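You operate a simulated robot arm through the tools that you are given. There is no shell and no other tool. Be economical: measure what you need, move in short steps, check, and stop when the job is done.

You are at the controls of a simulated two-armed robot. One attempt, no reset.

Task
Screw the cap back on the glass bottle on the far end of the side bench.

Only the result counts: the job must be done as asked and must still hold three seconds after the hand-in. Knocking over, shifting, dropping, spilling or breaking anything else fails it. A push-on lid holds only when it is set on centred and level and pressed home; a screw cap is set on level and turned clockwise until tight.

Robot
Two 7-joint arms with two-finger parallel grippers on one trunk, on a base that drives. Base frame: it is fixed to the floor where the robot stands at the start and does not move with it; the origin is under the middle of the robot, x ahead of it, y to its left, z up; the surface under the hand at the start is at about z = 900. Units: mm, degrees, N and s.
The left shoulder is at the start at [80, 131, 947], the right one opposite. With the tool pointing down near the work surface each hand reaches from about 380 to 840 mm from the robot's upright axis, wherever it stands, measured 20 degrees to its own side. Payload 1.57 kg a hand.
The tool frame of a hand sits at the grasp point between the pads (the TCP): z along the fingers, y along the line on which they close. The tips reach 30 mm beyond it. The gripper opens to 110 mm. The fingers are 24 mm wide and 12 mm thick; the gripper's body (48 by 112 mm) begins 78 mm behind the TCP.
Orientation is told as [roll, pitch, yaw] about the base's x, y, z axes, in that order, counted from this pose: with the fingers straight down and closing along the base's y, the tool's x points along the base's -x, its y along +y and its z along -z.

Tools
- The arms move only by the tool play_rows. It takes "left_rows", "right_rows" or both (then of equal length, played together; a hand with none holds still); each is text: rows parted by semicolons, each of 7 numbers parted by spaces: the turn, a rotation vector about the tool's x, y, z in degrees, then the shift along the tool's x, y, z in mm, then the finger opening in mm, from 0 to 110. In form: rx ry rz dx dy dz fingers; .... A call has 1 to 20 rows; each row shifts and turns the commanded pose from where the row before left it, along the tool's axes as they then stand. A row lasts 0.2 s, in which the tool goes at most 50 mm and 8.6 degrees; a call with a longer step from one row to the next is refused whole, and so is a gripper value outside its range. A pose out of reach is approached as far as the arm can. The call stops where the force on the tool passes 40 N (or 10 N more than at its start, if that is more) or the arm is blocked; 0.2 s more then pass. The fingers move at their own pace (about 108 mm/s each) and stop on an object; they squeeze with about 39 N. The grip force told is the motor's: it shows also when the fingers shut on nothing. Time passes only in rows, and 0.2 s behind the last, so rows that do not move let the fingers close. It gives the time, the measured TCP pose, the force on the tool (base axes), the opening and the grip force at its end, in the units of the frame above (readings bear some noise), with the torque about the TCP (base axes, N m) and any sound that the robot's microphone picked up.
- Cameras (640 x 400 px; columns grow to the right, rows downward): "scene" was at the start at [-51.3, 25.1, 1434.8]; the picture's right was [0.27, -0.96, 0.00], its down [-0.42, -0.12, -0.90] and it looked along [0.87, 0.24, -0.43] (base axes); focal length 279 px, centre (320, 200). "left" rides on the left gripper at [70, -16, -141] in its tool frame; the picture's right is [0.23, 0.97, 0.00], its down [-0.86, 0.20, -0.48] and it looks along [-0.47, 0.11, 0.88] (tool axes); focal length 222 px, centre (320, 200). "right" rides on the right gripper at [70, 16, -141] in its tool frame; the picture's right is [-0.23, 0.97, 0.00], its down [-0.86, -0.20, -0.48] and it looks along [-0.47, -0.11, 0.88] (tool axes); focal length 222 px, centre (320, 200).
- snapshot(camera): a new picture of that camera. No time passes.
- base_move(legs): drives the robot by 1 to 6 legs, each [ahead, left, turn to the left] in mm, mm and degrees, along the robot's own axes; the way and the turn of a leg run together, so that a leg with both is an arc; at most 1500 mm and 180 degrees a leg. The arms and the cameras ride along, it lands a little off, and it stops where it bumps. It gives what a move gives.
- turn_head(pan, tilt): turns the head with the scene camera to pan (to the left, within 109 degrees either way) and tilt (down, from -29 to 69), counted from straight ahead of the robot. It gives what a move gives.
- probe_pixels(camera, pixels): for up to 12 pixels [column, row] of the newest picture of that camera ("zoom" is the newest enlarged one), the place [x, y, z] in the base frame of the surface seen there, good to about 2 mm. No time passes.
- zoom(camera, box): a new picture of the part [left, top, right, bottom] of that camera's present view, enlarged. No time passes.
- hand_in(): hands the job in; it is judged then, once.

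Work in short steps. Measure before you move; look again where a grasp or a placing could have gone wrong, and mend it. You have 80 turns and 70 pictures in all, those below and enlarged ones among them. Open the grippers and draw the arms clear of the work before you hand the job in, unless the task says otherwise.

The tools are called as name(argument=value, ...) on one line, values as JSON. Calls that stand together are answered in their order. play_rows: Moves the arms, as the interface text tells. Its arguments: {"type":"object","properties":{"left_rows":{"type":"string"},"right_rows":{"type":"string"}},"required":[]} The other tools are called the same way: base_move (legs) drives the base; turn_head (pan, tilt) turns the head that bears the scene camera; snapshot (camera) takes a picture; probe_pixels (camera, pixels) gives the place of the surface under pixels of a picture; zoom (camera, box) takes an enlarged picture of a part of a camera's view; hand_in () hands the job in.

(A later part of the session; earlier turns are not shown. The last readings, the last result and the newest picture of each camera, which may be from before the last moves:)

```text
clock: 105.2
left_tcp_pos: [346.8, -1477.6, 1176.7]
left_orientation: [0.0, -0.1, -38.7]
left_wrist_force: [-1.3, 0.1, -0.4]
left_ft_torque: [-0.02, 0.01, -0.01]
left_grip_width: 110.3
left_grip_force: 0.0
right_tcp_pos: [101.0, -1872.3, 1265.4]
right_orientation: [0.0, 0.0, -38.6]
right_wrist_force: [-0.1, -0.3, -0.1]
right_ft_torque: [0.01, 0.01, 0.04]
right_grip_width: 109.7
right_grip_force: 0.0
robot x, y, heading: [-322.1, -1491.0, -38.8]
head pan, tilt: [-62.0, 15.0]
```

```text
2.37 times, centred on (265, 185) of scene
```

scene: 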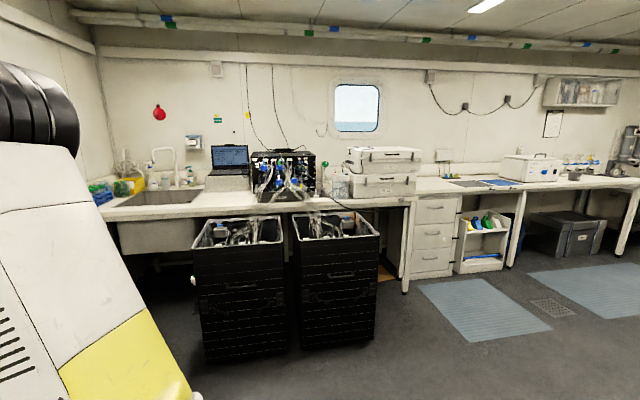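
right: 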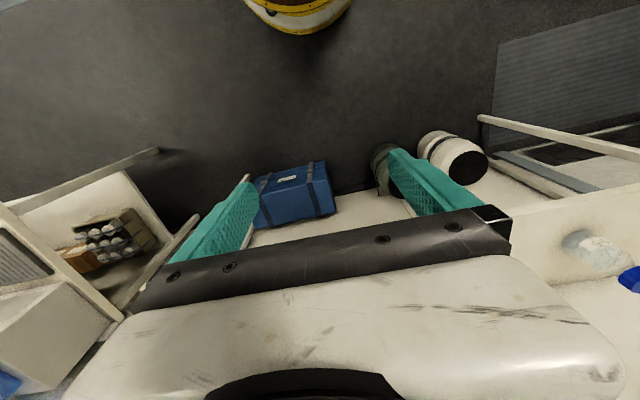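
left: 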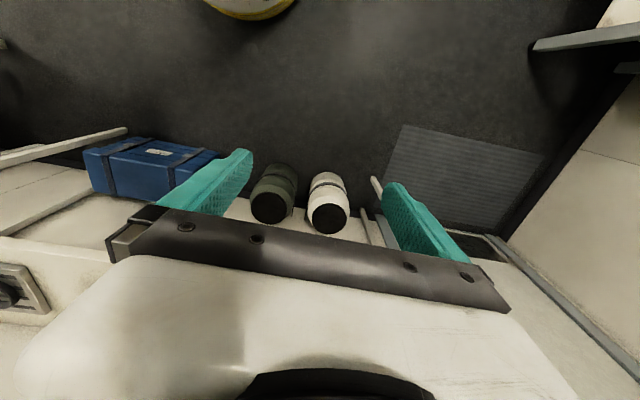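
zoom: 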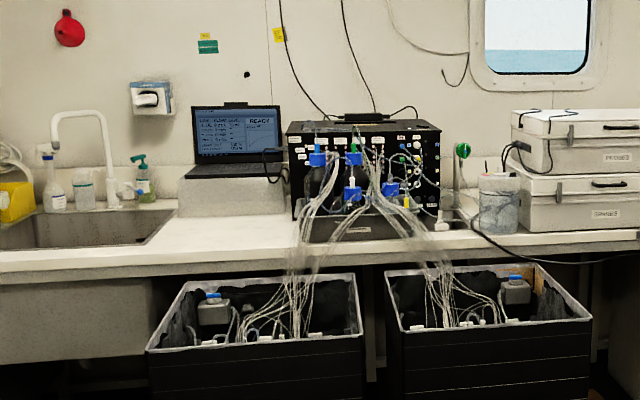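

Nothing there. The left table by the start remains to be viewed closely (things may stand behind the black bin), as does a blue disc seen at the start. I drive back there.

base_move(legs=[[0, 0, 128.6], [1500, 0, 0], [0, 700, 0]])

turn_head(pan=0, tilt=28)

snapshot(camera="scene")

turn_head(pan=-60, tilt=28)

snapshot(camera="scene")

```text
clock: 121.5
left_tcp_pos: [-1469.6, 523.3, 1176.0]
left_orientation: [0.1, 0.0, 90.1]
left_wrist_force: [-0.6, -0.1, 0.5]
left_ft_torque: [-0.06, 0.0, 0.04]
left_grip_width: 109.9
left_grip_force: 0.0
right_tcp_pos: [-1007.5, 578.6, 1264.9]
right_orientation: [0.1, 0.0, 90.1]
right_wrist_force: [0.2, -0.7, -0.1]
right_ft_torque: [0.04, -0.01, 0.0]
right_grip_width: 109.9
right_grip_force: 0.1
robot x, y, heading: [-1040.1, 10.1, 90.1]
head pan, tilt: [-62.0, 15.0]
```

```text
clock: 122.8
left_tcp_pos: [-1469.4, 522.8, 1176.3]
left_orientation: [-0.1, 0.0, 90.1]
left_wrist_force: [-0.2, 0.5, 0.5]
left_ft_torque: [0.04, 0.0, -0.04]
left_grip_width: 110.0
left_grip_force: 0.2
right_tcp_pos: [-1007.3, 579.8, 1264.3]
right_orientation: [0.0, -0.1, 90.0]
right_wrist_force: [0.0, 0.3, 0.3]
right_ft_torque: [0.01, 0.02, -0.02]
right_grip_width: 109.5
right_grip_force: 0.0
robot x, y, heading: [-1035.6, 10.9, 90.1]
head pan, tilt: [0.0, 28.0]
```

```text
28 pictures are left
```

scene: 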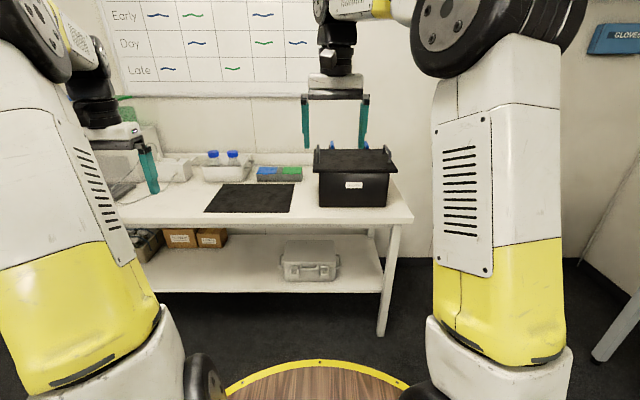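

```text
clock: 124.1
left_tcp_pos: [-1469.0, 525.3, 1176.3]
left_orientation: [0.0, -0.1, 90.1]
left_wrist_force: [-0.3, 0.7, -0.1]
left_ft_torque: [0.03, 0.01, 0.03]
left_grip_width: 109.8
left_grip_force: 0.1
right_tcp_pos: [-1007.9, 578.5, 1265.6]
right_orientation: [0.0, 0.0, 90.1]
right_wrist_force: [0.5, -0.2, -0.1]
right_ft_torque: [0.01, -0.02, 0.0]
right_grip_width: 109.9
right_grip_force: 0.1
robot x, y, heading: [-1034.6, 6.3, 89.8]
head pan, tilt: [-60.0, 28.0]
```

```text
27 pictures are left
```

scene: 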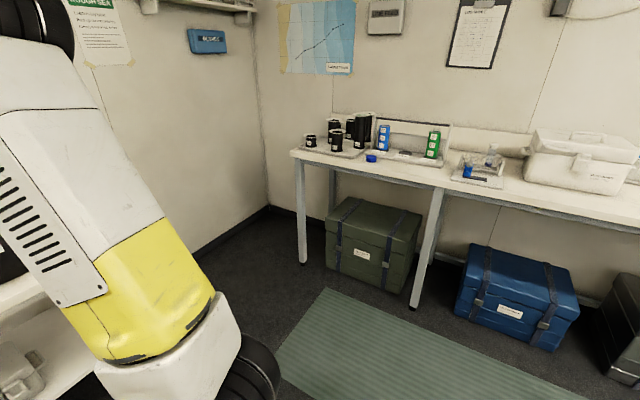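

A loose blue cap sits on the start bench at (371,158). I zoom there to see what bottle belongs with it.

zoom(camera="scene", box=[285, 95, 515, 195])

probe_pixels(camera="zoom", pixels=[[240, 166], [240, 178], [228, 172], [253, 174], [580, 150]])

```text
2.78 times, centred on (400, 145) of scene
```

zoom: 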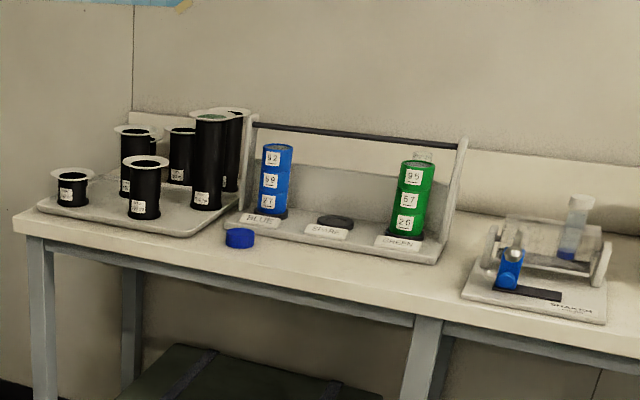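

```text
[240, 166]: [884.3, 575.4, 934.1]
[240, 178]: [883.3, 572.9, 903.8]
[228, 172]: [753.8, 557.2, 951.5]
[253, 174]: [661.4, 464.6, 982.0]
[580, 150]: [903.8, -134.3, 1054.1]
```

The loose cap lies at about zoom (240,238), and a clear bottle stands behind the green canister at (423,157). I drive to the start position and view both.

base_move(legs=[[0, -700, 0], [0, 0, -90], [180, 300, 0]])

turn_head(pan=5, tilt=25)

snapshot(camera="scene")

snapshot(camera="right")

```text
clock: 133.7
left_tcp_pos: [362.6, 731.1, 1176.8]
left_orientation: [0.0, 0.0, -0.8]
left_wrist_force: [0.9, 0.4, 0.0]
left_ft_torque: [-0.01, -0.01, 0.02]
left_grip_width: 109.9
left_grip_force: 0.1
right_tcp_pos: [410.1, 266.6, 1265.3]
right_orientation: [0.0, 0.1, -0.8]
right_wrist_force: [-0.3, -0.2, 0.1]
right_ft_torque: [-0.01, -0.01, 0.01]
right_grip_width: 109.9
right_grip_force: 0.2
robot x, y, heading: [-156.3, 308.4, -0.7]
head pan, tilt: [-60.0, 28.0]
```

```text
clock: 135.0
left_tcp_pos: [362.2, 729.1, 1176.0]
left_orientation: [0.0, -0.1, -0.9]
left_wrist_force: [0.3, 0.1, 0.6]
left_ft_torque: [0.01, 0.0, 0.0]
left_grip_width: 109.8
left_grip_force: 0.1
right_tcp_pos: [409.9, 267.0, 1265.7]
right_orientation: [0.1, 0.1, -0.8]
right_wrist_force: [0.2, 0.2, 0.2]
right_ft_torque: [-0.04, -0.01, 0.0]
right_grip_width: 110.1
right_grip_force: 0.2
robot x, y, heading: [-157.0, 309.0, -0.8]
head pan, tilt: [5.0, 25.0]
```

```text
25 pictures are left
```

scene: 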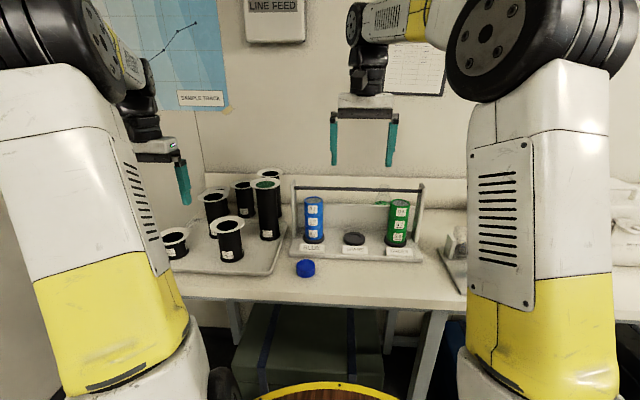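

```text
24 pictures are left
```

right: 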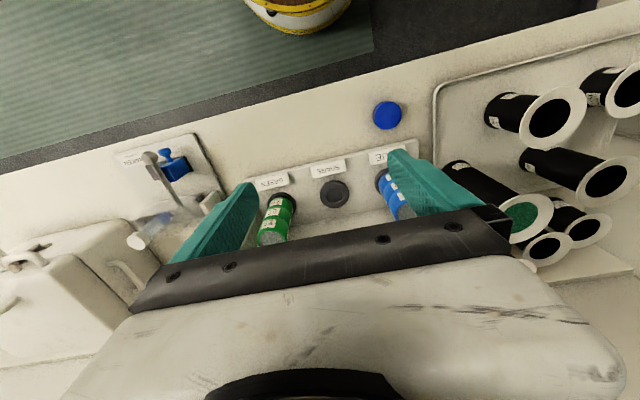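

I probe the blue cap at (305,268) and zoom on it and on the glass thing near (383,190).

probe_pixels(camera="scene", pixels=[[306, 265], [297, 268], [315, 268], [306, 274], [306, 282], [383, 187]])

zoom(camera="scene", box=[270, 165, 450, 290])

```text
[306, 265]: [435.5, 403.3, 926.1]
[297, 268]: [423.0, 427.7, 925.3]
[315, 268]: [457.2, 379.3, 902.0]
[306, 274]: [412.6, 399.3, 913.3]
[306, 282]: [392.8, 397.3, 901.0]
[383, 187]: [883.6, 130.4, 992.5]
```

```text
3.20 times, centred on (360, 228) of scene
```

zoom: 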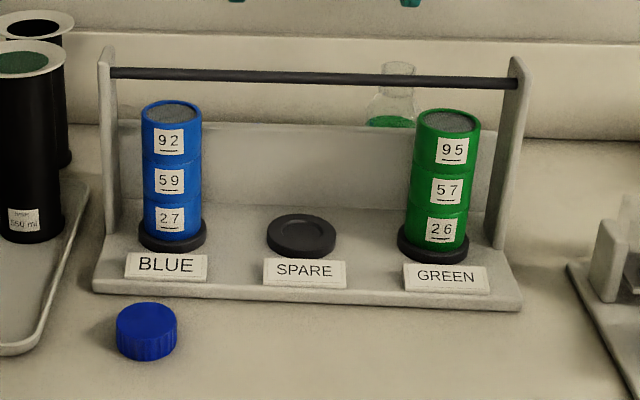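

Behind the rack there is an uncapped glass vessel with green liquid at about (884,130). I probe the robot's own front, the bench edge and the rack to plan a nearer look.

probe_pixels(camera="scene", pixels=[[320, 384], [320, 395], [306, 295], [306, 304], [383, 205], [422, 190], [295, 185], [420, 262], [340, 215], [357, 188]])

probe_pixels(camera="zoom", pixels=[[397, 65], [397, 100], [390, 122], [147, 315], [147, 350], [118, 325], [177, 325]])

```text
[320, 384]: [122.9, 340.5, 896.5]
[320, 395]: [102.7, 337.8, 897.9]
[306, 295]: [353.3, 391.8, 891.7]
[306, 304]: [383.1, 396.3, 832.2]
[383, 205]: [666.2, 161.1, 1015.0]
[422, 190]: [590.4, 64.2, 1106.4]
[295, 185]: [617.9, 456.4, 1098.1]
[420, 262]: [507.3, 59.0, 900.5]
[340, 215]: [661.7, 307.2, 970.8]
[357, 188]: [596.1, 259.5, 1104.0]
```

```text
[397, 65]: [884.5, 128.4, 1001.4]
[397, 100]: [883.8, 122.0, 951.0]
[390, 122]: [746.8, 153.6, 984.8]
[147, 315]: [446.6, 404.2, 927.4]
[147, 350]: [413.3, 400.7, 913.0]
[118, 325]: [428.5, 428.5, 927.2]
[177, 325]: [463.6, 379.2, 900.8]
```

An uncapped bottle with green liquid stands behind the rack, but the "side bench" isn't settled; the island's other side is not yet seen. I drive round to view it before choosing.

base_move(legs=[[-60, 0, 0], [0, 0, -90], [1500, 0, 0], [1100, 0, 0], [0, 0, -90], [500, 0, 0]])

turn_head(pan=-25, tilt=15)

snapshot(camera="scene")

```text
clock: 158.3
left_tcp_pos: [-1288.8, -2682.1, 1176.8]
left_orientation: [0.0, 0.0, 178.7]
left_wrist_force: [-0.3, -0.3, -0.9]
left_ft_torque: [0.01, 0.0, -0.01]
left_grip_width: 110.0
left_grip_force: 0.1
right_tcp_pos: [-1331.6, -2217.4, 1263.9]
right_orientation: [0.0, 0.1, 178.8]
right_wrist_force: [0.2, 0.4, -0.3]
right_ft_torque: [0.03, 0.0, 0.0]
right_grip_width: 110.2
right_grip_force: 0.0
robot x, y, heading: [-765.9, -2262.1, 178.6]
head pan, tilt: [5.0, 25.0]
```

```text
clock: 159.3
left_tcp_pos: [-1289.3, -2680.7, 1175.9]
left_orientation: [0.1, -0.1, 178.6]
left_wrist_force: [0.1, 0.2, -0.2]
left_ft_torque: [0.02, 0.03, 0.0]
left_grip_width: 109.9
left_grip_force: 0.1
right_tcp_pos: [-1331.4, -2218.8, 1264.9]
right_orientation: [0.0, 0.0, 178.8]
right_wrist_force: [0.2, -0.4, 0.9]
right_ft_torque: [-0.03, -0.03, 0.0]
right_grip_width: 110.2
right_grip_force: 0.0
robot x, y, heading: [-761.2, -2262.0, 178.8]
head pan, tilt: [-25.0, 15.0]
```

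```text
22 pictures are left
```

scene: 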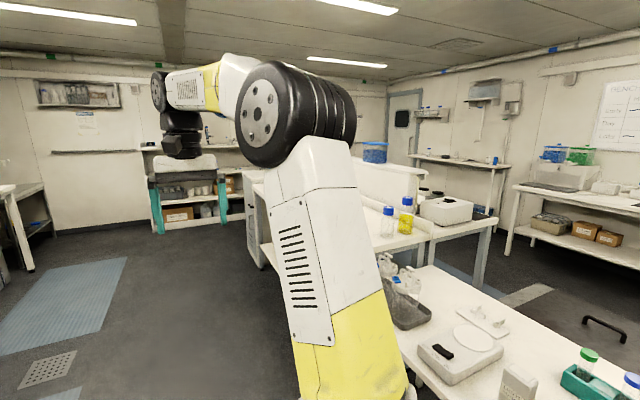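

My arm blocks the view; I go further along and look to the right.

base_move(legs=[[1400, 250, 0]])

turn_head(pan=-80, tilt=18)

snapshot(camera="scene")

```text
clock: 166.4
left_tcp_pos: [-2707.6, -2896.9, 1176.4]
left_orientation: [0.0, 0.0, 178.7]
left_wrist_force: [-0.5, -0.8, 0.5]
left_ft_torque: [0.01, 0.0, -0.01]
left_grip_width: 110.0
left_grip_force: 0.0
right_tcp_pos: [-2751.3, -2434.8, 1264.7]
right_orientation: [-0.1, 0.1, 178.6]
right_wrist_force: [0.6, 0.3, 0.8]
right_ft_torque: [0.02, 0.02, 0.03]
right_grip_width: 110.1
right_grip_force: 0.1
robot x, y, heading: [-2185.6, -2480.1, 178.6]
head pan, tilt: [-25.0, 15.0]
```

```text
clock: 167.7
left_tcp_pos: [-2709.0, -2897.8, 1176.5]
left_orientation: [0.0, -0.1, 178.6]
left_wrist_force: [-0.6, -0.9, 0.4]
left_ft_torque: [-0.04, -0.03, 0.0]
left_grip_width: 109.8
left_grip_force: 0.0
right_tcp_pos: [-2750.9, -2434.9, 1265.3]
right_orientation: [0.1, 0.0, 178.5]
right_wrist_force: [0.2, 0.6, -0.4]
right_ft_torque: [0.0, -0.02, -0.01]
right_grip_width: 110.2
right_grip_force: 0.1
robot x, y, heading: [-2182.4, -2479.3, 178.6]
head pan, tilt: [-80.0, 18.0]
```

```text
21 pictures are left
```

scene: 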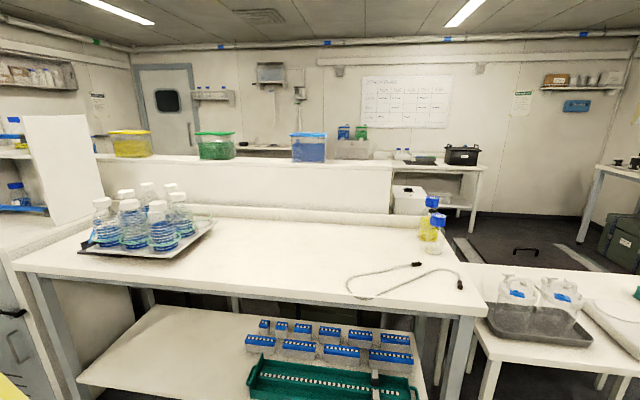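

Only white-capped plastic bottles here. One more look to the far-left corner.

turn_head(pan=-40, tilt=15)

snapshot(camera="scene")

turn_head(pan=30, tilt=18)

snapshot(camera="scene")

```text
clock: 168.8
left_tcp_pos: [-2708.9, -2896.7, 1176.6]
left_orientation: [0.1, 0.0, 178.6]
left_wrist_force: [0.2, 0.8, -0.1]
left_ft_torque: [0.01, -0.02, 0.0]
left_grip_width: 110.0
left_grip_force: 0.0
right_tcp_pos: [-2751.4, -2433.8, 1266.7]
right_orientation: [0.0, 0.1, 178.6]
right_wrist_force: [0.5, -0.4, 0.0]
right_ft_torque: [0.0, -0.04, -0.03]
right_grip_width: 110.1
right_grip_force: 0.1
robot x, y, heading: [-2184.7, -2481.7, 178.6]
head pan, tilt: [-40.0, 15.0]
```

```text
20 pictures are left
```

scene: 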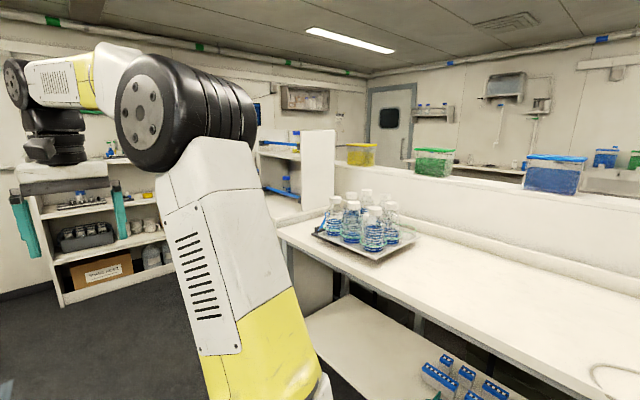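

```text
clock: 170.2
left_tcp_pos: [-2708.8, -2896.3, 1177.0]
left_orientation: [0.0, 0.0, 178.6]
left_wrist_force: [0.2, -0.4, 0.0]
left_ft_torque: [-0.04, 0.0, 0.0]
left_grip_width: 109.9
left_grip_force: 0.1
right_tcp_pos: [-2751.1, -2434.6, 1264.7]
right_orientation: [0.0, 0.0, 178.7]
right_wrist_force: [0.4, 1.3, 0.5]
right_ft_torque: [-0.02, 0.01, 0.02]
right_grip_width: 110.2
right_grip_force: 0.0
robot x, y, heading: [-2183.6, -2477.8, 178.6]
head pan, tilt: [30.0, 18.0]
```

```text
19 pictures are left
```

scene: 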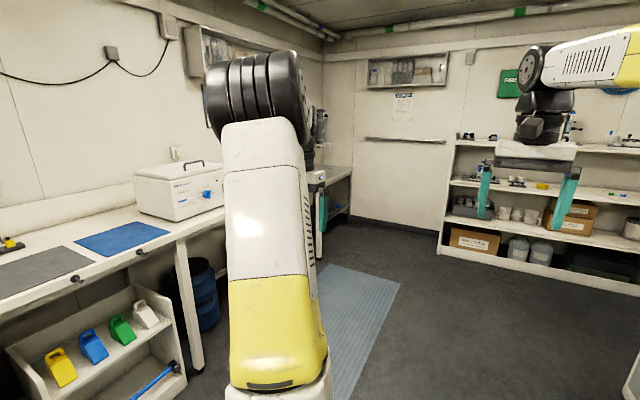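

No further candidates. The glass bottle at the main bench's far end (442,-2247) must be looked at closely: its cap may only rest on it. I drive there.

base_move(legs=[[-1400, -250, 0], [-450, 0, 0], [0, 0, 90], [0, 0, 90]])

turn_head(pan=0, tilt=28)

snapshot(camera="scene")

```text
clock: 187.3
left_tcp_pos: [201.2, -1866.4, 1177.2]
left_orientation: [0.0, -0.1, -1.3]
left_wrist_force: [0.1, 0.3, -0.3]
left_ft_torque: [0.0, -0.01, -0.01]
left_grip_width: 109.9
left_grip_force: 0.1
right_tcp_pos: [245.0, -2330.9, 1265.5]
right_orientation: [0.1, 0.0, -1.3]
right_wrist_force: [-0.7, 0.6, -0.3]
right_ft_torque: [0.01, -0.02, -0.02]
right_grip_width: 109.9
right_grip_force: 0.0
robot x, y, heading: [-324.9, -2284.7, -1.3]
head pan, tilt: [30.0, 18.0]
```

```text
clock: 188.2
left_tcp_pos: [201.5, -1868.2, 1176.4]
left_orientation: [0.1, 0.0, -1.2]
left_wrist_force: [0.6, -0.3, -0.1]
left_ft_torque: [-0.04, 0.01, 0.01]
left_grip_width: 109.9
left_grip_force: 0.2
right_tcp_pos: [246.4, -2330.3, 1264.1]
right_orientation: [0.1, 0.1, -1.3]
right_wrist_force: [-0.1, -0.5, -0.2]
right_ft_torque: [-0.03, -0.02, -0.01]
right_grip_width: 109.8
right_grip_force: 0.1
robot x, y, heading: [-324.9, -2283.3, -1.3]
head pan, tilt: [0.0, 28.0]
```

```text
18 pictures are left
```

scene: 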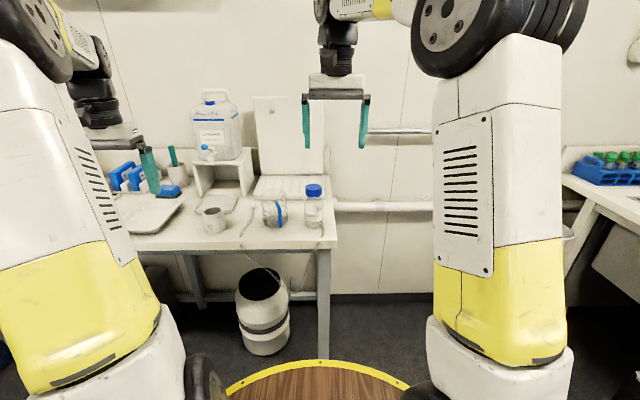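

The bottle stands at (314,205), at the bench's far end. I zoom on it and probe it.

zoom(camera="scene", box=[255, 165, 345, 240])

probe_pixels(camera="scene", pixels=[[314, 187], [314, 193], [314, 200], [314, 215], [314, 226], [338, 240]])

```text
5.33 times, centred on (300, 202) of scene
```

zoom: 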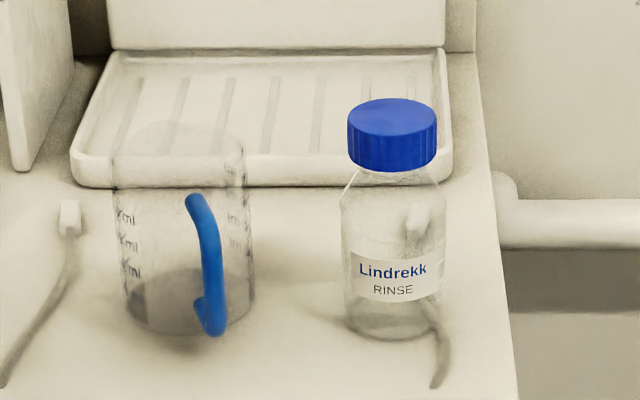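

```text
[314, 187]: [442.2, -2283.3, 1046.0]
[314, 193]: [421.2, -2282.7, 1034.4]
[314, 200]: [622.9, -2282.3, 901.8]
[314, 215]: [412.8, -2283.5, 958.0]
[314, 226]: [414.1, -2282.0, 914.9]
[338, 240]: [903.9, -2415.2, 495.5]
```

This rinse bottle is capped level, so it isn't that one plainly. I return to the start bench to inspect the open green-liquid bottle behind the rack.

base_move(legs=[[0, 0, 91.3], [1500, 0, 0], [950, 0, 0], [0, 0, -90], [330, 0, 0]])

play_rows(right_rows="0 -8.5 0 0 0 0 110; 0 -8.5 0 0 0 0 110; 0 -8.5 0 0 0 0 110; 0 -8.5 0 0 0 0 110; 0 -8.5 0 0 0 0 110")

snapshot(camera="right")

turn_head(pan=0, tilt=30)

snapshot(camera="scene")

```text
clock: 209.7
left_tcp_pos: [548.5, 601.5, 1177.3]
left_orientation: [0.0, 0.0, -0.3]
left_wrist_force: [-0.2, -0.5, 0.0]
left_ft_torque: [-0.03, -0.01, -0.01]
left_grip_width: 110.1
left_grip_force: 0.0
right_tcp_pos: [601.8, 139.2, 1264.9]
right_orientation: [0.0, 0.0, -0.2]
right_wrist_force: [-0.2, 0.3, 0.0]
right_ft_torque: [0.01, 0.0, 0.0]
right_grip_width: 110.1
right_grip_force: 0.1
robot x, y, heading: [31.4, 175.2, -0.4]
head pan, tilt: [0.0, 28.0]
```

```text
clock: 210.9
left_tcp_pos: [549.5, 601.8, 1176.4]
left_orientation: [0.0, 0.0, -0.2]
left_wrist_force: [0.8, 0.0, -0.2]
left_ft_torque: [-0.02, 0.02, -0.01]
left_grip_width: 110.0
left_grip_force: 0.1
right_tcp_pos: [601.9, 138.6, 1264.6]
right_orientation: [0.2, -42.6, -0.1]
right_wrist_force: [0.0, 0.9, 0.3]
right_ft_torque: [0.02, -0.01, -0.01]
right_grip_width: 110.0
right_grip_force: 0.0
robot x, y, heading: [32.1, 173.9, 0.0]
head pan, tilt: [0.0, 28.0]
```

```text
16 pictures are left
```

right: 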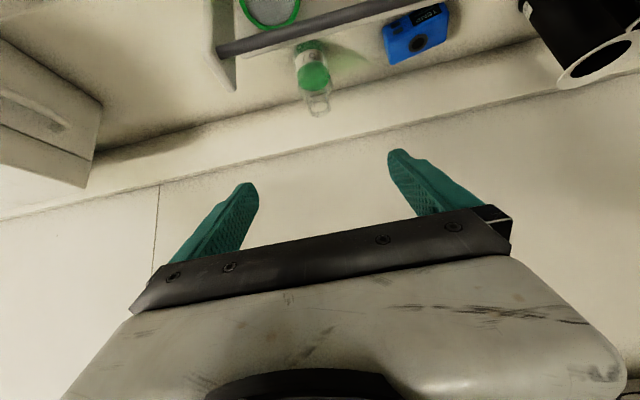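

```text
clock: 211.5
left_tcp_pos: [549.2, 601.4, 1176.9]
left_orientation: [-0.1, 0.0, -0.3]
left_wrist_force: [-0.7, -0.3, 0.7]
left_ft_torque: [0.0, -0.01, 0.0]
left_grip_width: 109.9
left_grip_force: 0.1
right_tcp_pos: [600.7, 138.9, 1265.2]
right_orientation: [0.0, -42.5, -0.1]
right_wrist_force: [0.0, 0.3, -0.5]
right_ft_torque: [0.0, -0.01, 0.01]
right_grip_width: 110.0
right_grip_force: 0.1
robot x, y, heading: [33.0, 173.8, -0.1]
head pan, tilt: [0.0, 30.0]
```

```text
15 pictures are left
```

scene: 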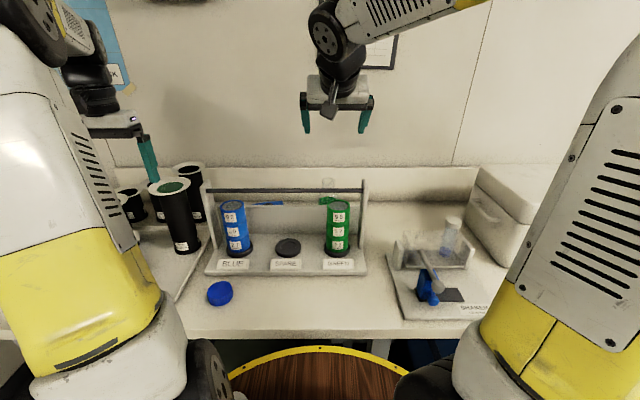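

The right camera shows a labelled, open glass bottle with green liquid at (315,80). I zoom and probe.

zoom(camera="right", box=[260, 20, 380, 130])

probe_pixels(camera="right", pixels=[[310, 55], [315, 75], [317, 90], [318, 110], [312, 95], [326, 95], [330, 75], [300, 78], [415, 40]])

probe_pixels(camera="scene", pixels=[[220, 289], [220, 284], [210, 291], [230, 291], [220, 302]])

```text
3.64 times, centred on (320, 75) of right
```

zoom: 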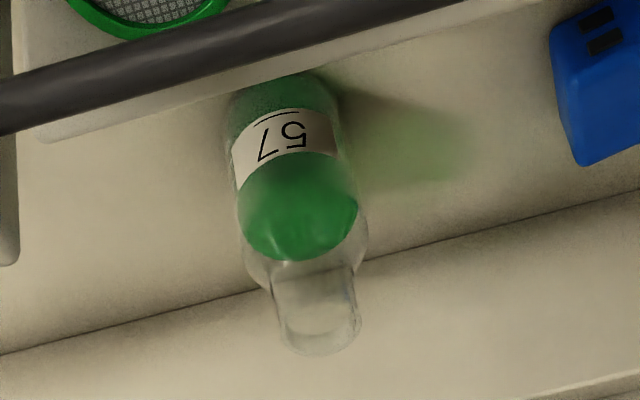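

```text
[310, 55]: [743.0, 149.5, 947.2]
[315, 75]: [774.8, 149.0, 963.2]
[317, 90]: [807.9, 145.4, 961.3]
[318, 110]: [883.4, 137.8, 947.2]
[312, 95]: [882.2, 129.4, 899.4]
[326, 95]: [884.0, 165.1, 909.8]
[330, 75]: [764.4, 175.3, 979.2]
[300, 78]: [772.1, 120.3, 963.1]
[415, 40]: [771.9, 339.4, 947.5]
```

```text
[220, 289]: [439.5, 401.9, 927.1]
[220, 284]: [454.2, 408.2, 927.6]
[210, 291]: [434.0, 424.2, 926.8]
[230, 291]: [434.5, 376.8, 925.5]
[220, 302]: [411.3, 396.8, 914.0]
```

Bottle 57: open, filled with green, axis ≈(768,148), rim ≈z 1045, with the only loose cap, ≈(437,402), z 901–927, on the same bench. This is the job. I level and move the right hand aside and bring the left hand above the cap.

play_rows(right_rows="0 8.5 0 0 0 0 110; 0 8.5 0 0 0 0 110; 0 8.5 0 0 0 0 110; 0 8.5 0 0 0 0 110; 0 8.5 0 0 0 0 110; 0 0 0 40 -40 0 110; 0 0 0 40 -40 0 110; 0 0 0 40 -40 0 110; 0 0 0 0 -40 0 110; 0 0 0 0 -40 0 110; 0 0 0 0 -40 0 110; 0 0 0 0 -40 0 110", left_rows="0 0 0 28 0 0 80; 0 0 0 28 0 0 80; 0 0 0 28 0 0 80; 0 0 0 28 0 0 80; 0 0 0 0 -40 0 80; 0 0 0 0 -40 0 80; 0 0 0 0 -40 0 80; 0 0 0 0 -40 0 80; 0 0 0 0 -39 0 80; 0 0 0 0 0 40 80; 0 0 0 0 0 40 80; 0 0 0 0 0 0 80")

snapshot(camera="left")

```text
refused: row 6 steps farther than a row can; nothing moved
```

```text
13 pictures are left
```

left: 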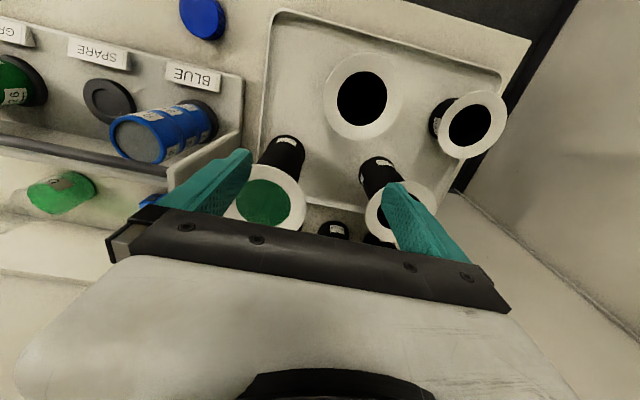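

Row too long; I shorten the diagonal steps and raise the left hand first for clearance.

play_rows(right_rows="0 8.5 0 0 0 0 110; 0 8.5 0 0 0 0 110; 0 8.5 0 0 0 0 110; 0 8.5 0 0 0 0 110; 0 8.5 0 0 0 0 110; 0 0 0 30 -35 0 110; 0 0 0 30 -35 0 110; 0 0 0 30 -35 0 110; 0 0 0 30 -35 0 110; 0 0 0 0 -45 0 110; 0 0 0 0 -45 0 110; 0 0 0 0 -45 0 110; 0 0 0 0 0 0 110", left_rows="0 0 0 0 0 -40 80; 0 0 0 28 0 0 80; 0 0 0 28 0 0 80; 0 0 0 28 0 0 80; 0 0 0 28 0 0 80; 0 0 0 0 -40 0 80; 0 0 0 0 -40 0 80; 0 0 0 0 -40 0 80; 0 0 0 0 -40 0 80; 0 0 0 0 -39 0 80; 0 0 0 0 0 45 80; 0 0 0 0 0 45 80; 0 0 0 0 0 30 80")

snapshot(camera="left")

probe_pixels(camera="left", pixels=[[320, 150], [300, 160], [340, 160], [320, 130]])

```text
clock: 214.3
left_tcp_pos: [435.7, 402.1, 1095.9]
left_orientation: [0.0, 0.0, -0.2]
left_wrist_force: [-0.3, 0.4, -0.2]
left_ft_torque: [-0.03, 0.01, -0.01]
left_grip_width: 80.1
left_grip_force: 0.0
right_tcp_pos: [478.8, -136.4, 1263.7]
right_orientation: [0.0, 0.0, -0.3]
right_wrist_force: [-0.2, 0.4, 0.9]
right_ft_torque: [-0.04, 0.02, -0.02]
right_grip_width: 109.9
right_grip_force: 0.0
robot x, y, heading: [32.2, 172.3, -0.1]
head pan, tilt: [0.0, 30.0]
```

```text
12 pictures are left
```

left: 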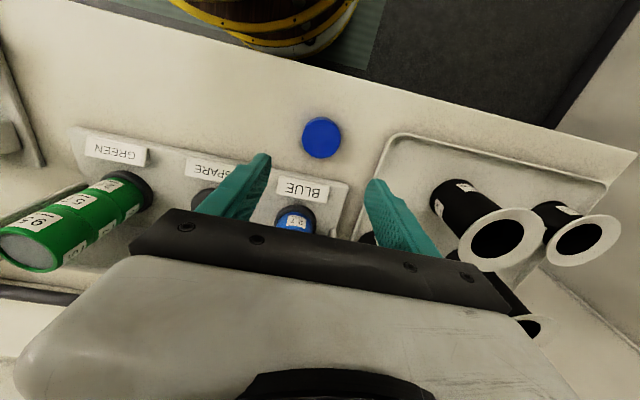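

```text
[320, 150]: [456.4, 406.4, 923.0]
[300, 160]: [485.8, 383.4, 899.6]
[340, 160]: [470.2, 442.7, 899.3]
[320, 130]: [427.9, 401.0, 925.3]
```

The cap spans columns 302–342, rows 117–158. I probe its rim to get its centre precisely.

probe_pixels(camera="left", pixels=[[305, 138], [339, 134], [321, 119], [322, 138], [322, 152], [310, 124], [336, 148], [334, 123], [309, 150]])

```text
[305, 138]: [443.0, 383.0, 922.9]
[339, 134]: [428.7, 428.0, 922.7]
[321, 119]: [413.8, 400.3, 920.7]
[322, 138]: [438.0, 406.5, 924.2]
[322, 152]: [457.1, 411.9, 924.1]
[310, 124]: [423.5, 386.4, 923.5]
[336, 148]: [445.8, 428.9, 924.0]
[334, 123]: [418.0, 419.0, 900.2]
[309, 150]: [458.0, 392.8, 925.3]
```

Cap centre ≈(436,404). I descend to TCP z≈937 and close.

play_rows(left_rows="0 0 0 0 2 45 80; 0 0 0 0 0 45 80; 0 0 0 0 0 40 80; 0 0 0 0 0 28 80; 0 0 0 0 0 0 80; 0 0 0 0 0 0 40; 0 0 0 0 0 0 40; 0 0 0 0 0 0 40")

```text
clock: 216.1
left_tcp_pos: [436.5, 405.7, 938.5]
left_orientation: [0.0, 0.0, -0.3]
left_wrist_force: [-0.4, -0.9, 0.0]
left_ft_torque: [-0.03, -0.03, 0.02]
left_grip_width: 52.3
left_grip_force: 38.6
right_tcp_pos: [480.1, -136.0, 1264.8]
right_orientation: [0.0, -0.1, -0.2]
right_wrist_force: [-1.4, -0.1, -0.4]
right_ft_torque: [-0.02, -0.03, 0.0]
right_grip_width: 110.0
right_grip_force: 0.0
robot x, y, heading: [31.4, 172.3, -0.0]
head pan, tilt: [0.0, 30.0]
```

The cap is held (52.3 mm). I lift it well above the rack, then shift the base to the right so the bottle lies on the left arm's side.

play_rows(left_rows="0 0 0 0 0 -20 40; 0 0 0 0 0 -45 40; 0 0 0 0 0 -45 40; 0 0 0 0 0 -45 40; 0 0 0 0 0 -45 40; 0 0 0 0 0 -45 40; 0 0 0 0 0 -40 40; 0 0 0 0 0 0 40")

base_move(legs=[[0, -140, 0]])

snapshot(camera="scene")

```text
clock: 217.9
left_tcp_pos: [436.5, 405.2, 1223.9]
left_orientation: [0.0, 0.1, -0.2]
left_wrist_force: [-0.2, 0.3, -0.5]
left_ft_torque: [-0.02, -0.02, -0.03]
left_grip_width: 40.2
left_grip_force: 0.0
right_tcp_pos: [480.6, -134.9, 1264.0]
right_orientation: [0.0, 0.0, -0.3]
right_wrist_force: [0.0, -0.1, -0.7]
right_ft_torque: [0.02, 0.01, -0.02]
right_grip_width: 110.0
right_grip_force: 0.1
robot x, y, heading: [31.4, 172.5, -0.1]
head pan, tilt: [0.0, 30.0]
```

```text
clock: 219.2
left_tcp_pos: [435.6, 264.3, 1223.7]
left_orientation: [0.1, 0.1, -0.2]
left_wrist_force: [-0.6, 0.2, 0.3]
left_ft_torque: [0.01, 0.02, -0.03]
left_grip_width: 40.1
left_grip_force: 0.1
right_tcp_pos: [479.2, -276.8, 1265.0]
right_orientation: [0.0, 0.0, -0.1]
right_wrist_force: [0.3, 1.0, 0.1]
right_ft_torque: [-0.01, -0.03, 0.01]
right_grip_width: 110.0
right_grip_force: 0.0
robot x, y, heading: [31.4, 32.1, -0.3]
head pan, tilt: [0.0, 30.0]
```

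```text
11 pictures are left
```

scene: 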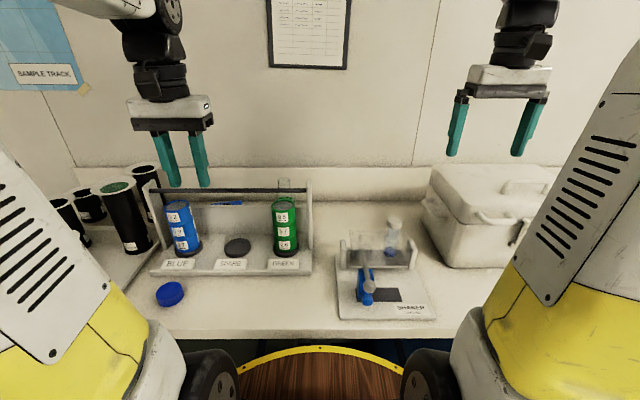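

The cap slipped out (opening 40.2) and lies at (170,293) in the picture. I probe it to find its place anew.

zoom(camera="scene", box=[140, 270, 200, 315])

probe_pixels(camera="scene", pixels=[[170, 289], [170, 284], [159, 293], [182, 290], [170, 304], [155, 297], [170, 295], [184, 296]])

```text
8.89 times, centred on (170, 292) of scene
```

zoom: 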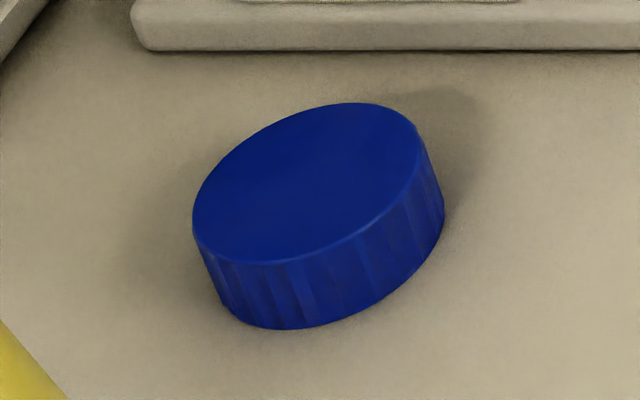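

```text
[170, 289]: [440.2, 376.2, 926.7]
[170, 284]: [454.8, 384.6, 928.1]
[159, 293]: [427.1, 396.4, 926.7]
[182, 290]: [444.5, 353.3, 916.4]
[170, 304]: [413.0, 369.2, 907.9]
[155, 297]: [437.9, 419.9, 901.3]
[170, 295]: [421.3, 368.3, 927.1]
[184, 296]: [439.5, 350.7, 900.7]
```

The cap lies flat, shifted to about y≈377. I probe the rim of its top in the zoom for an exact centre.

probe_pixels(camera="zoom", pixels=[[202, 215], [412, 145], [345, 108], [275, 257], [306, 183], [350, 240], [240, 155]])

```text
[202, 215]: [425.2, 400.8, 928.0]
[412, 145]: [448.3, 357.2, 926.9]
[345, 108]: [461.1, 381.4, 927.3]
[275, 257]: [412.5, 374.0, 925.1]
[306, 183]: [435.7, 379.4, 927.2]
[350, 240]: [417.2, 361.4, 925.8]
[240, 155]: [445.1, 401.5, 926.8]
```

Centre (436.5,379). I go above it, descend deeper to TCP z≈933, close fully and lift slowly a little.

play_rows(left_rows="0 0 0 0 40 0 80; 0 0 0 0 40 0 80; 0 0 0 -1 35 0 80; 0 0 0 0 0 45 80; 0 0 0 0 0 45 80; 0 0 0 0 0 45 80; 0 0 0 0 0 45 80; 0 0 0 0 0 45 80; 0 0 0 0 0 40 80; 0 0 0 0 0 25 80; 0 0 0 0 0 0 80; 0 0 0 0 0 0 0; 0 0 0 0 0 0 0; 0 0 0 0 0 0 0; 0 0 0 0 0 0 0")

play_rows(left_rows="0 0 0 0 0 -5 0; 0 0 0 0 0 -5 0; 0 0 0 0 0 -10 0; 0 0 0 0 0 -10 0; 0 0 0 0 0 0 0")

```text
clock: 222.4
left_tcp_pos: [438.3, 379.5, 933.8]
left_orientation: [0.1, 0.0, -0.1]
left_wrist_force: [-0.2, -0.4, -0.3]
left_ft_torque: [0.0, -0.01, 0.02]
left_grip_width: 52.4
left_grip_force: 38.9
right_tcp_pos: [479.2, -276.5, 1264.6]
right_orientation: [0.0, 0.0, -0.2]
right_wrist_force: [0.1, -0.3, 0.2]
right_ft_torque: [0.01, 0.0, 0.01]
right_grip_width: 110.1
right_grip_force: 0.1
robot x, y, heading: [27.8, 27.1, -0.2]
head pan, tilt: [0.0, 30.0]
```

```text
clock: 223.6
left_tcp_pos: [437.0, 379.4, 964.0]
left_orientation: [-0.1, 0.1, -0.2]
left_wrist_force: [0.6, -0.6, 0.3]
left_ft_torque: [0.02, -0.04, 0.01]
left_grip_width: 52.5
left_grip_force: 38.9
right_tcp_pos: [479.5, -276.5, 1264.6]
right_orientation: [-0.1, -0.1, -0.3]
right_wrist_force: [0.2, 0.3, 0.3]
right_ft_torque: [-0.01, 0.02, -0.01]
right_grip_width: 109.9
right_grip_force: 0.1
robot x, y, heading: [32.7, 33.9, -0.1]
head pan, tilt: [0.0, 30.0]
```

The cap is now held at 52.5 mm. I lift on slowly.

play_rows(left_rows="0 0 0 0 0 -15 0; 0 0 0 0 0 -18 0; 0 0 0 0 0 -18 0; 0 0 0 0 0 -18 0; 0 0 0 0 0 -18 0; 0 0 0 0 0 -18 0; 0 0 0 0 0 -18 0; 0 0 0 0 0 -18 0; 0 0 0 0 0 -18 0; 0 0 0 0 0 -18 0; 0 0 0 0 0 -18 0; 0 0 0 0 0 -18 0; 0 0 0 0 0 -10 0; 0 0 0 0 0 0 0")

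```text
clock: 226.6
left_tcp_pos: [436.7, 379.7, 1188.2]
left_orientation: [0.1, 0.0, -0.2]
left_wrist_force: [1.2, -0.2, 0.2]
left_ft_torque: [0.02, -0.01, 0.02]
left_grip_width: 52.7
left_grip_force: 39.0
right_tcp_pos: [480.8, -276.8, 1263.5]
right_orientation: [0.0, -0.1, -0.1]
right_wrist_force: [0.6, -0.3, -0.2]
right_ft_torque: [0.01, 0.02, -0.01]
right_grip_width: 110.3
right_grip_force: 0.0
robot x, y, heading: [31.2, 31.4, -0.1]
head pan, tilt: [0.0, 30.0]
```

Held firmly. I carry it slowly to above the bottle at (768,150).

play_rows(left_rows="0 0 0 -10 -7 0 0; 0 0 0 -20 -14 0 0; 0 0 0 -20 -14 0 0; 0 0 0 -20 -14 0 0; 0 0 0 -20 -14 0 0; 0 0 0 -20 -14 0 0; 0 0 0 -20 -14 0 0; 0 0 0 -20 -14 0 0; 0 0 0 -20 -14 0 0; 0 0 0 -20 -14 0 0; 0 0 0 -20 -14 0 0; 0 0 0 -20 -14 0 0; 0 0 0 -20 -14 0 0; 0 0 0 -20 -14 0 0; 0 0 0 -20 -14 0 0; 0 0 0 -20 -14 0 0; 0 0 0 -20 -13 0 0; 0 0 0 -1 0 0 0; 0 0 0 0 0 0 0")

snapshot(camera="left")

snapshot(camera="scene")

```text
clock: 230.6
left_tcp_pos: [768.0, 149.5, 1186.2]
left_orientation: [0.0, -0.1, -0.2]
left_wrist_force: [-0.3, -0.4, -0.4]
left_ft_torque: [-0.02, 0.02, -0.04]
left_grip_width: 52.7
left_grip_force: 38.7
right_tcp_pos: [479.8, -276.4, 1263.3]
right_orientation: [0.0, 0.0, -0.3]
right_wrist_force: [0.1, -0.2, 0.2]
right_ft_torque: [0.02, 0.02, 0.03]
right_grip_width: 109.9
right_grip_force: 0.0
robot x, y, heading: [31.1, 30.8, -0.2]
head pan, tilt: [0.0, 30.0]
```

```text
9 pictures are left
```

left: 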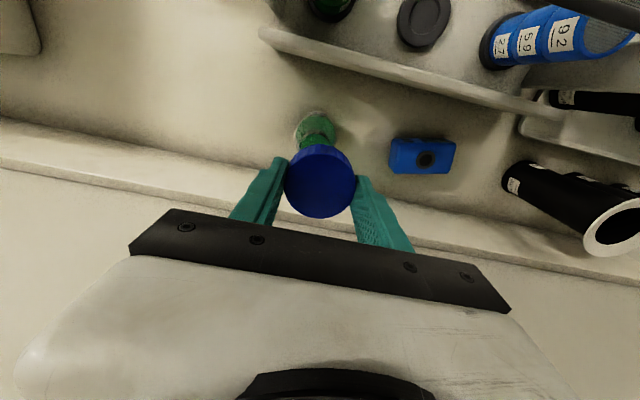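

```text
8 pictures are left
```

scene: 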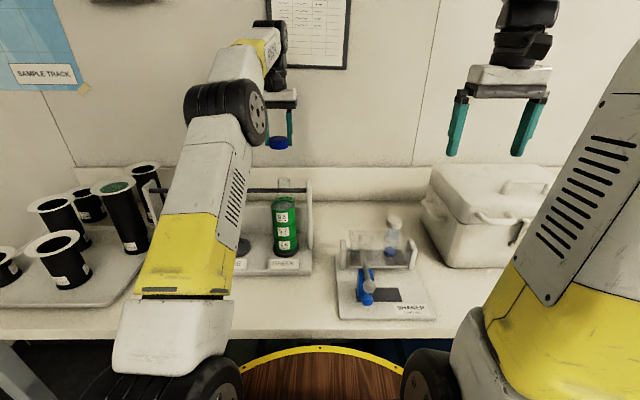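

I zoom in the scene to compare the cap's column with the bottle neck's.

zoom(camera="scene", box=[240, 125, 320, 200])

zoom(camera="left", box=[270, 90, 370, 230])

probe_pixels(camera="left", pixels=[[315, 130], [300, 128], [334, 130], [315, 118], [308, 140], [326, 140]])

```text
5.33 times, centred on (280, 162) of scene
```

zoom: 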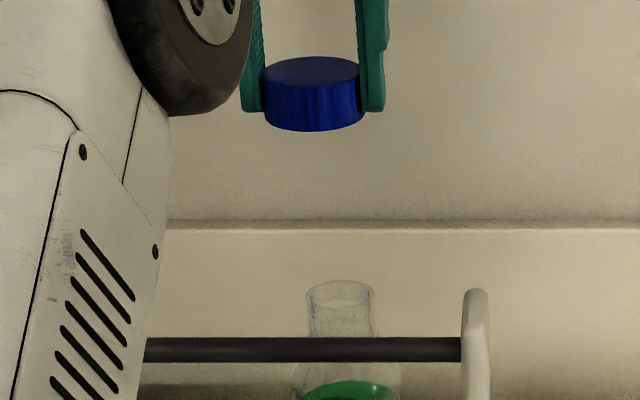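

```text
2.86 times, centred on (320, 160) of left
```

zoom: 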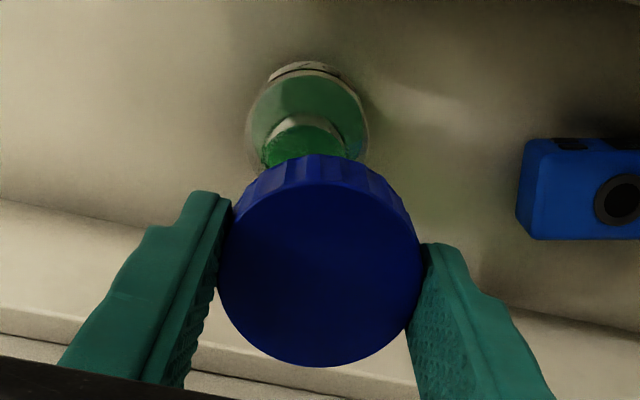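

```text
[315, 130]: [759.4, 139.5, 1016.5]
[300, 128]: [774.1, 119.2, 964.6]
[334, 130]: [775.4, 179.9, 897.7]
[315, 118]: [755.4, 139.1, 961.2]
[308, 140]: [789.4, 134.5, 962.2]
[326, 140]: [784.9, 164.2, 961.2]
```

From both views the neck axis is ≈(771.5,143.3), rim ≈z 1046; the cap must shift +4 in x and −6 in y. I do that, pre-turn the hand 85° counterclockwise to have room for turning, and lower to just above the rim.

play_rows(left_rows="0 0 0 -4 -6.3 0 0; 0 0 -8.5 0 0 0 0; 0 0 -8.5 0 0 0 0; 0 0 -8.5 0 0 0 0; 0 0 -8.5 0 0 0 0; 0 0 -8.5 0 0 0 0; 0 0 -8.5 0 0 0 0; 0 0 -8.5 0 0 0 0; 0 0 -8.5 0 0 0 0; 0 0 -8.5 0 0 0 0; 0 0 -8.5 0 0 0 0; 0 0 0 0 0 15 0; 0 0 0 0 0 20 0; 0 0 0 0 0 20 0; 0 0 0 0 0 20 0; 0 0 0 0 0 20 0; 0 0 0 0 0 0 0")

zoom(camera="scene", box=[240, 125, 320, 200])

```text
clock: 234.2
left_tcp_pos: [772.4, 142.3, 1093.1]
left_orientation: [0.1, 0.0, 84.9]
left_wrist_force: [-0.7, -0.9, -0.6]
left_ft_torque: [0.03, -0.03, 0.01]
left_grip_width: 52.4
left_grip_force: 38.6
right_tcp_pos: [481.2, -276.2, 1264.4]
right_orientation: [-0.1, 0.1, -0.2]
right_wrist_force: [0.3, -0.6, -0.3]
right_ft_torque: [-0.02, -0.01, 0.01]
right_grip_width: 110.0
right_grip_force: 0.0
robot x, y, heading: [33.4, 32.6, -0.3]
head pan, tilt: [0.0, 30.0]
```

```text
5.33 times, centred on (280, 162) of scene
```

zoom: 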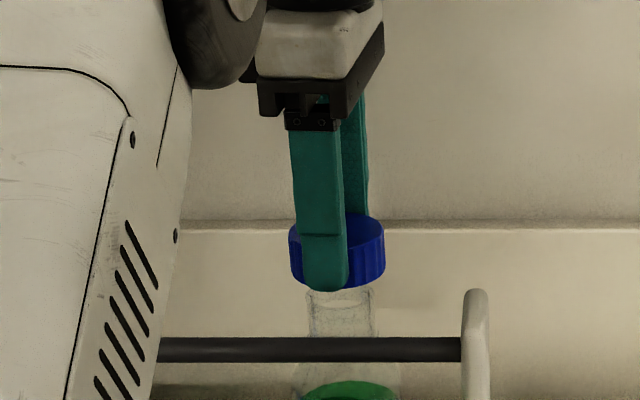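

The cap sits centred over the neck (columns agree once parallax is counted). I lower in small steps and watch the force.

play_rows(left_rows="0 0 0 0 0 4 0; 0 0 0 0 0 4 0; 0 0 0 0 0 3 0; 0 0 0 0 0 3 0; 0 0 0 0 0 2 0; 0 0 0 0 0 0 0")

play_rows(left_rows="0 0 0 0 0 1.5 0; 0 0 0 0 0 1.5 0; 0 0 0 0 0 0 0")

```text
clock: 235.6
left_tcp_pos: [772.6, 142.2, 1075.5]
left_orientation: [0.0, 0.0, 84.8]
left_wrist_force: [-0.1, -1.1, -1.5]
left_ft_torque: [0.01, 0.01, 0.02]
left_grip_width: 52.5
left_grip_force: 38.9
right_tcp_pos: [480.7, -276.6, 1263.4]
right_orientation: [0.0, -0.1, -0.2]
right_wrist_force: [-0.3, -0.3, 0.3]
right_ft_torque: [0.01, 0.0, 0.01]
right_grip_width: 110.3
right_grip_force: 0.0
robot x, y, heading: [32.2, 30.7, -0.1]
head pan, tilt: [0.0, 30.0]
```

```text
clock: 236.4
left_tcp_pos: [771.3, 142.5, 1073.0]
left_orientation: [0.0, 0.0, 84.8]
left_wrist_force: [0.1, -0.4, -0.4]
left_ft_torque: [-0.02, 0.02, 0.03]
left_grip_width: 52.5
left_grip_force: 38.7
right_tcp_pos: [479.1, -276.9, 1264.8]
right_orientation: [0.0, 0.0, -0.2]
right_wrist_force: [0.2, -1.1, 0.4]
right_ft_torque: [-0.04, -0.03, 0.02]
right_grip_width: 110.3
right_grip_force: 0.0
robot x, y, heading: [35.9, 35.0, -0.4]
head pan, tilt: [0.0, 30.0]
```

No contact yet at z 1073. I lower on in small steps.

play_rows(left_rows="0 0 0 0 0 1.5 0; 0 0 0 0 0 1.5 0; 0 0 0 0 0 0 0")

play_rows(left_rows="0 0 0 0 0 1.5 0; 0 0 0 0 0 1.5 0; 0 0 0 0 0 0 0")

```text
clock: 237.2
left_tcp_pos: [771.5, 143.0, 1072.5]
left_orientation: [-0.2, 0.0, 84.7]
left_wrist_force: [-0.8, 1.0, 17.4]
left_ft_torque: [0.17, -0.3, 0.04]
left_grip_width: 52.6
left_grip_force: 39.1
right_tcp_pos: [478.7, -276.4, 1264.6]
right_orientation: [0.0, 0.0, -0.2]
right_wrist_force: [-0.3, 0.1, -0.5]
right_ft_torque: [0.0, -0.03, 0.05]
right_grip_width: 110.0
right_grip_force: 0.2
robot x, y, heading: [31.6, 28.5, -0.3]
head pan, tilt: [0.0, 30.0]
```

```text
clock: 238.0
left_tcp_pos: [771.0, 142.1, 1069.3]
left_orientation: [-0.3, 0.0, 84.8]
left_wrist_force: [-1.8, 1.1, 38.4]
left_ft_torque: [0.29, -0.54, 0.03]
left_grip_width: 52.7
left_grip_force: 38.8
right_tcp_pos: [478.0, -276.8, 1265.5]
right_orientation: [-0.1, -0.1, -0.1]
right_wrist_force: [0.4, 0.4, -0.3]
right_ft_torque: [-0.01, 0.02, 0.03]
right_grip_width: 109.9
right_grip_force: 0.0
robot x, y, heading: [32.9, 28.9, -0.3]
head pan, tilt: [0.0, 30.0]
```

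Contact at z≈1071; the torque (0.29,−0.54 at 38 N) says the push comes from the +x+y side, so the cap sits off toward −x−y. I back off, shift (+2,+1.5) and touch again.

play_rows(left_rows="0 0 0 0 0 -4 0; 0 0 0 -1.6 -1.9 0 0; 0 0 0 0 0 0 0; 0 0 0 0 0 1.5 0; 0 0 0 0 0 1 0; 0 0 0 0 0 0 0")

```text
clock: 239.4
left_tcp_pos: [773.2, 142.4, 1070.1]
left_orientation: [-0.2, 0.1, 84.8]
left_wrist_force: [-3.4, -3.6, 32.7]
left_ft_torque: [-0.15, -0.38, -0.02]
left_grip_width: 52.6
left_grip_force: 39.8
right_tcp_pos: [478.7, -276.7, 1264.6]
right_orientation: [0.0, -0.1, -0.2]
right_wrist_force: [-0.5, -0.7, -0.8]
right_ft_torque: [-0.02, -0.02, 0.0]
right_grip_width: 109.8
right_grip_force: 0.0
robot x, y, heading: [34.3, 33.3, -0.4]
head pan, tilt: [0.0, 30.0]
```

Force is nearly centred in y; a small side push says x went slightly too far. I ease the pressure, shift x −1, and begin turning clockwise, following down slightly.

play_rows(left_rows="0 0 0 0 1 -1.2 0; 0 0 8 0 0 0.1 0; 0 0 8 0 0 0.1 0; 0 0 8 0 0 0.1 0; 0 0 8 0 0 0.1 0; 0 0 8 0 0 0.1 0; 0 0 0 0 0 0 0")

```text
clock: 241.0
left_tcp_pos: [773.1, 145.0, 1069.6]
left_orientation: [-0.2, -0.2, 44.6]
left_wrist_force: [4.7, 5.4, 27.9]
left_ft_torque: [0.14, -0.63, 0.08]
left_grip_width: 52.5
left_grip_force: 39.0
right_tcp_pos: [478.8, -276.4, 1263.6]
right_orientation: [-0.1, 0.0, -0.2]
right_wrist_force: [0.1, 0.6, -0.3]
right_ft_torque: [-0.03, 0.04, -0.02]
right_grip_width: 109.9
right_grip_force: 0.0
robot x, y, heading: [30.4, 34.6, -0.3]
head pan, tilt: [0.0, 30.0]
```

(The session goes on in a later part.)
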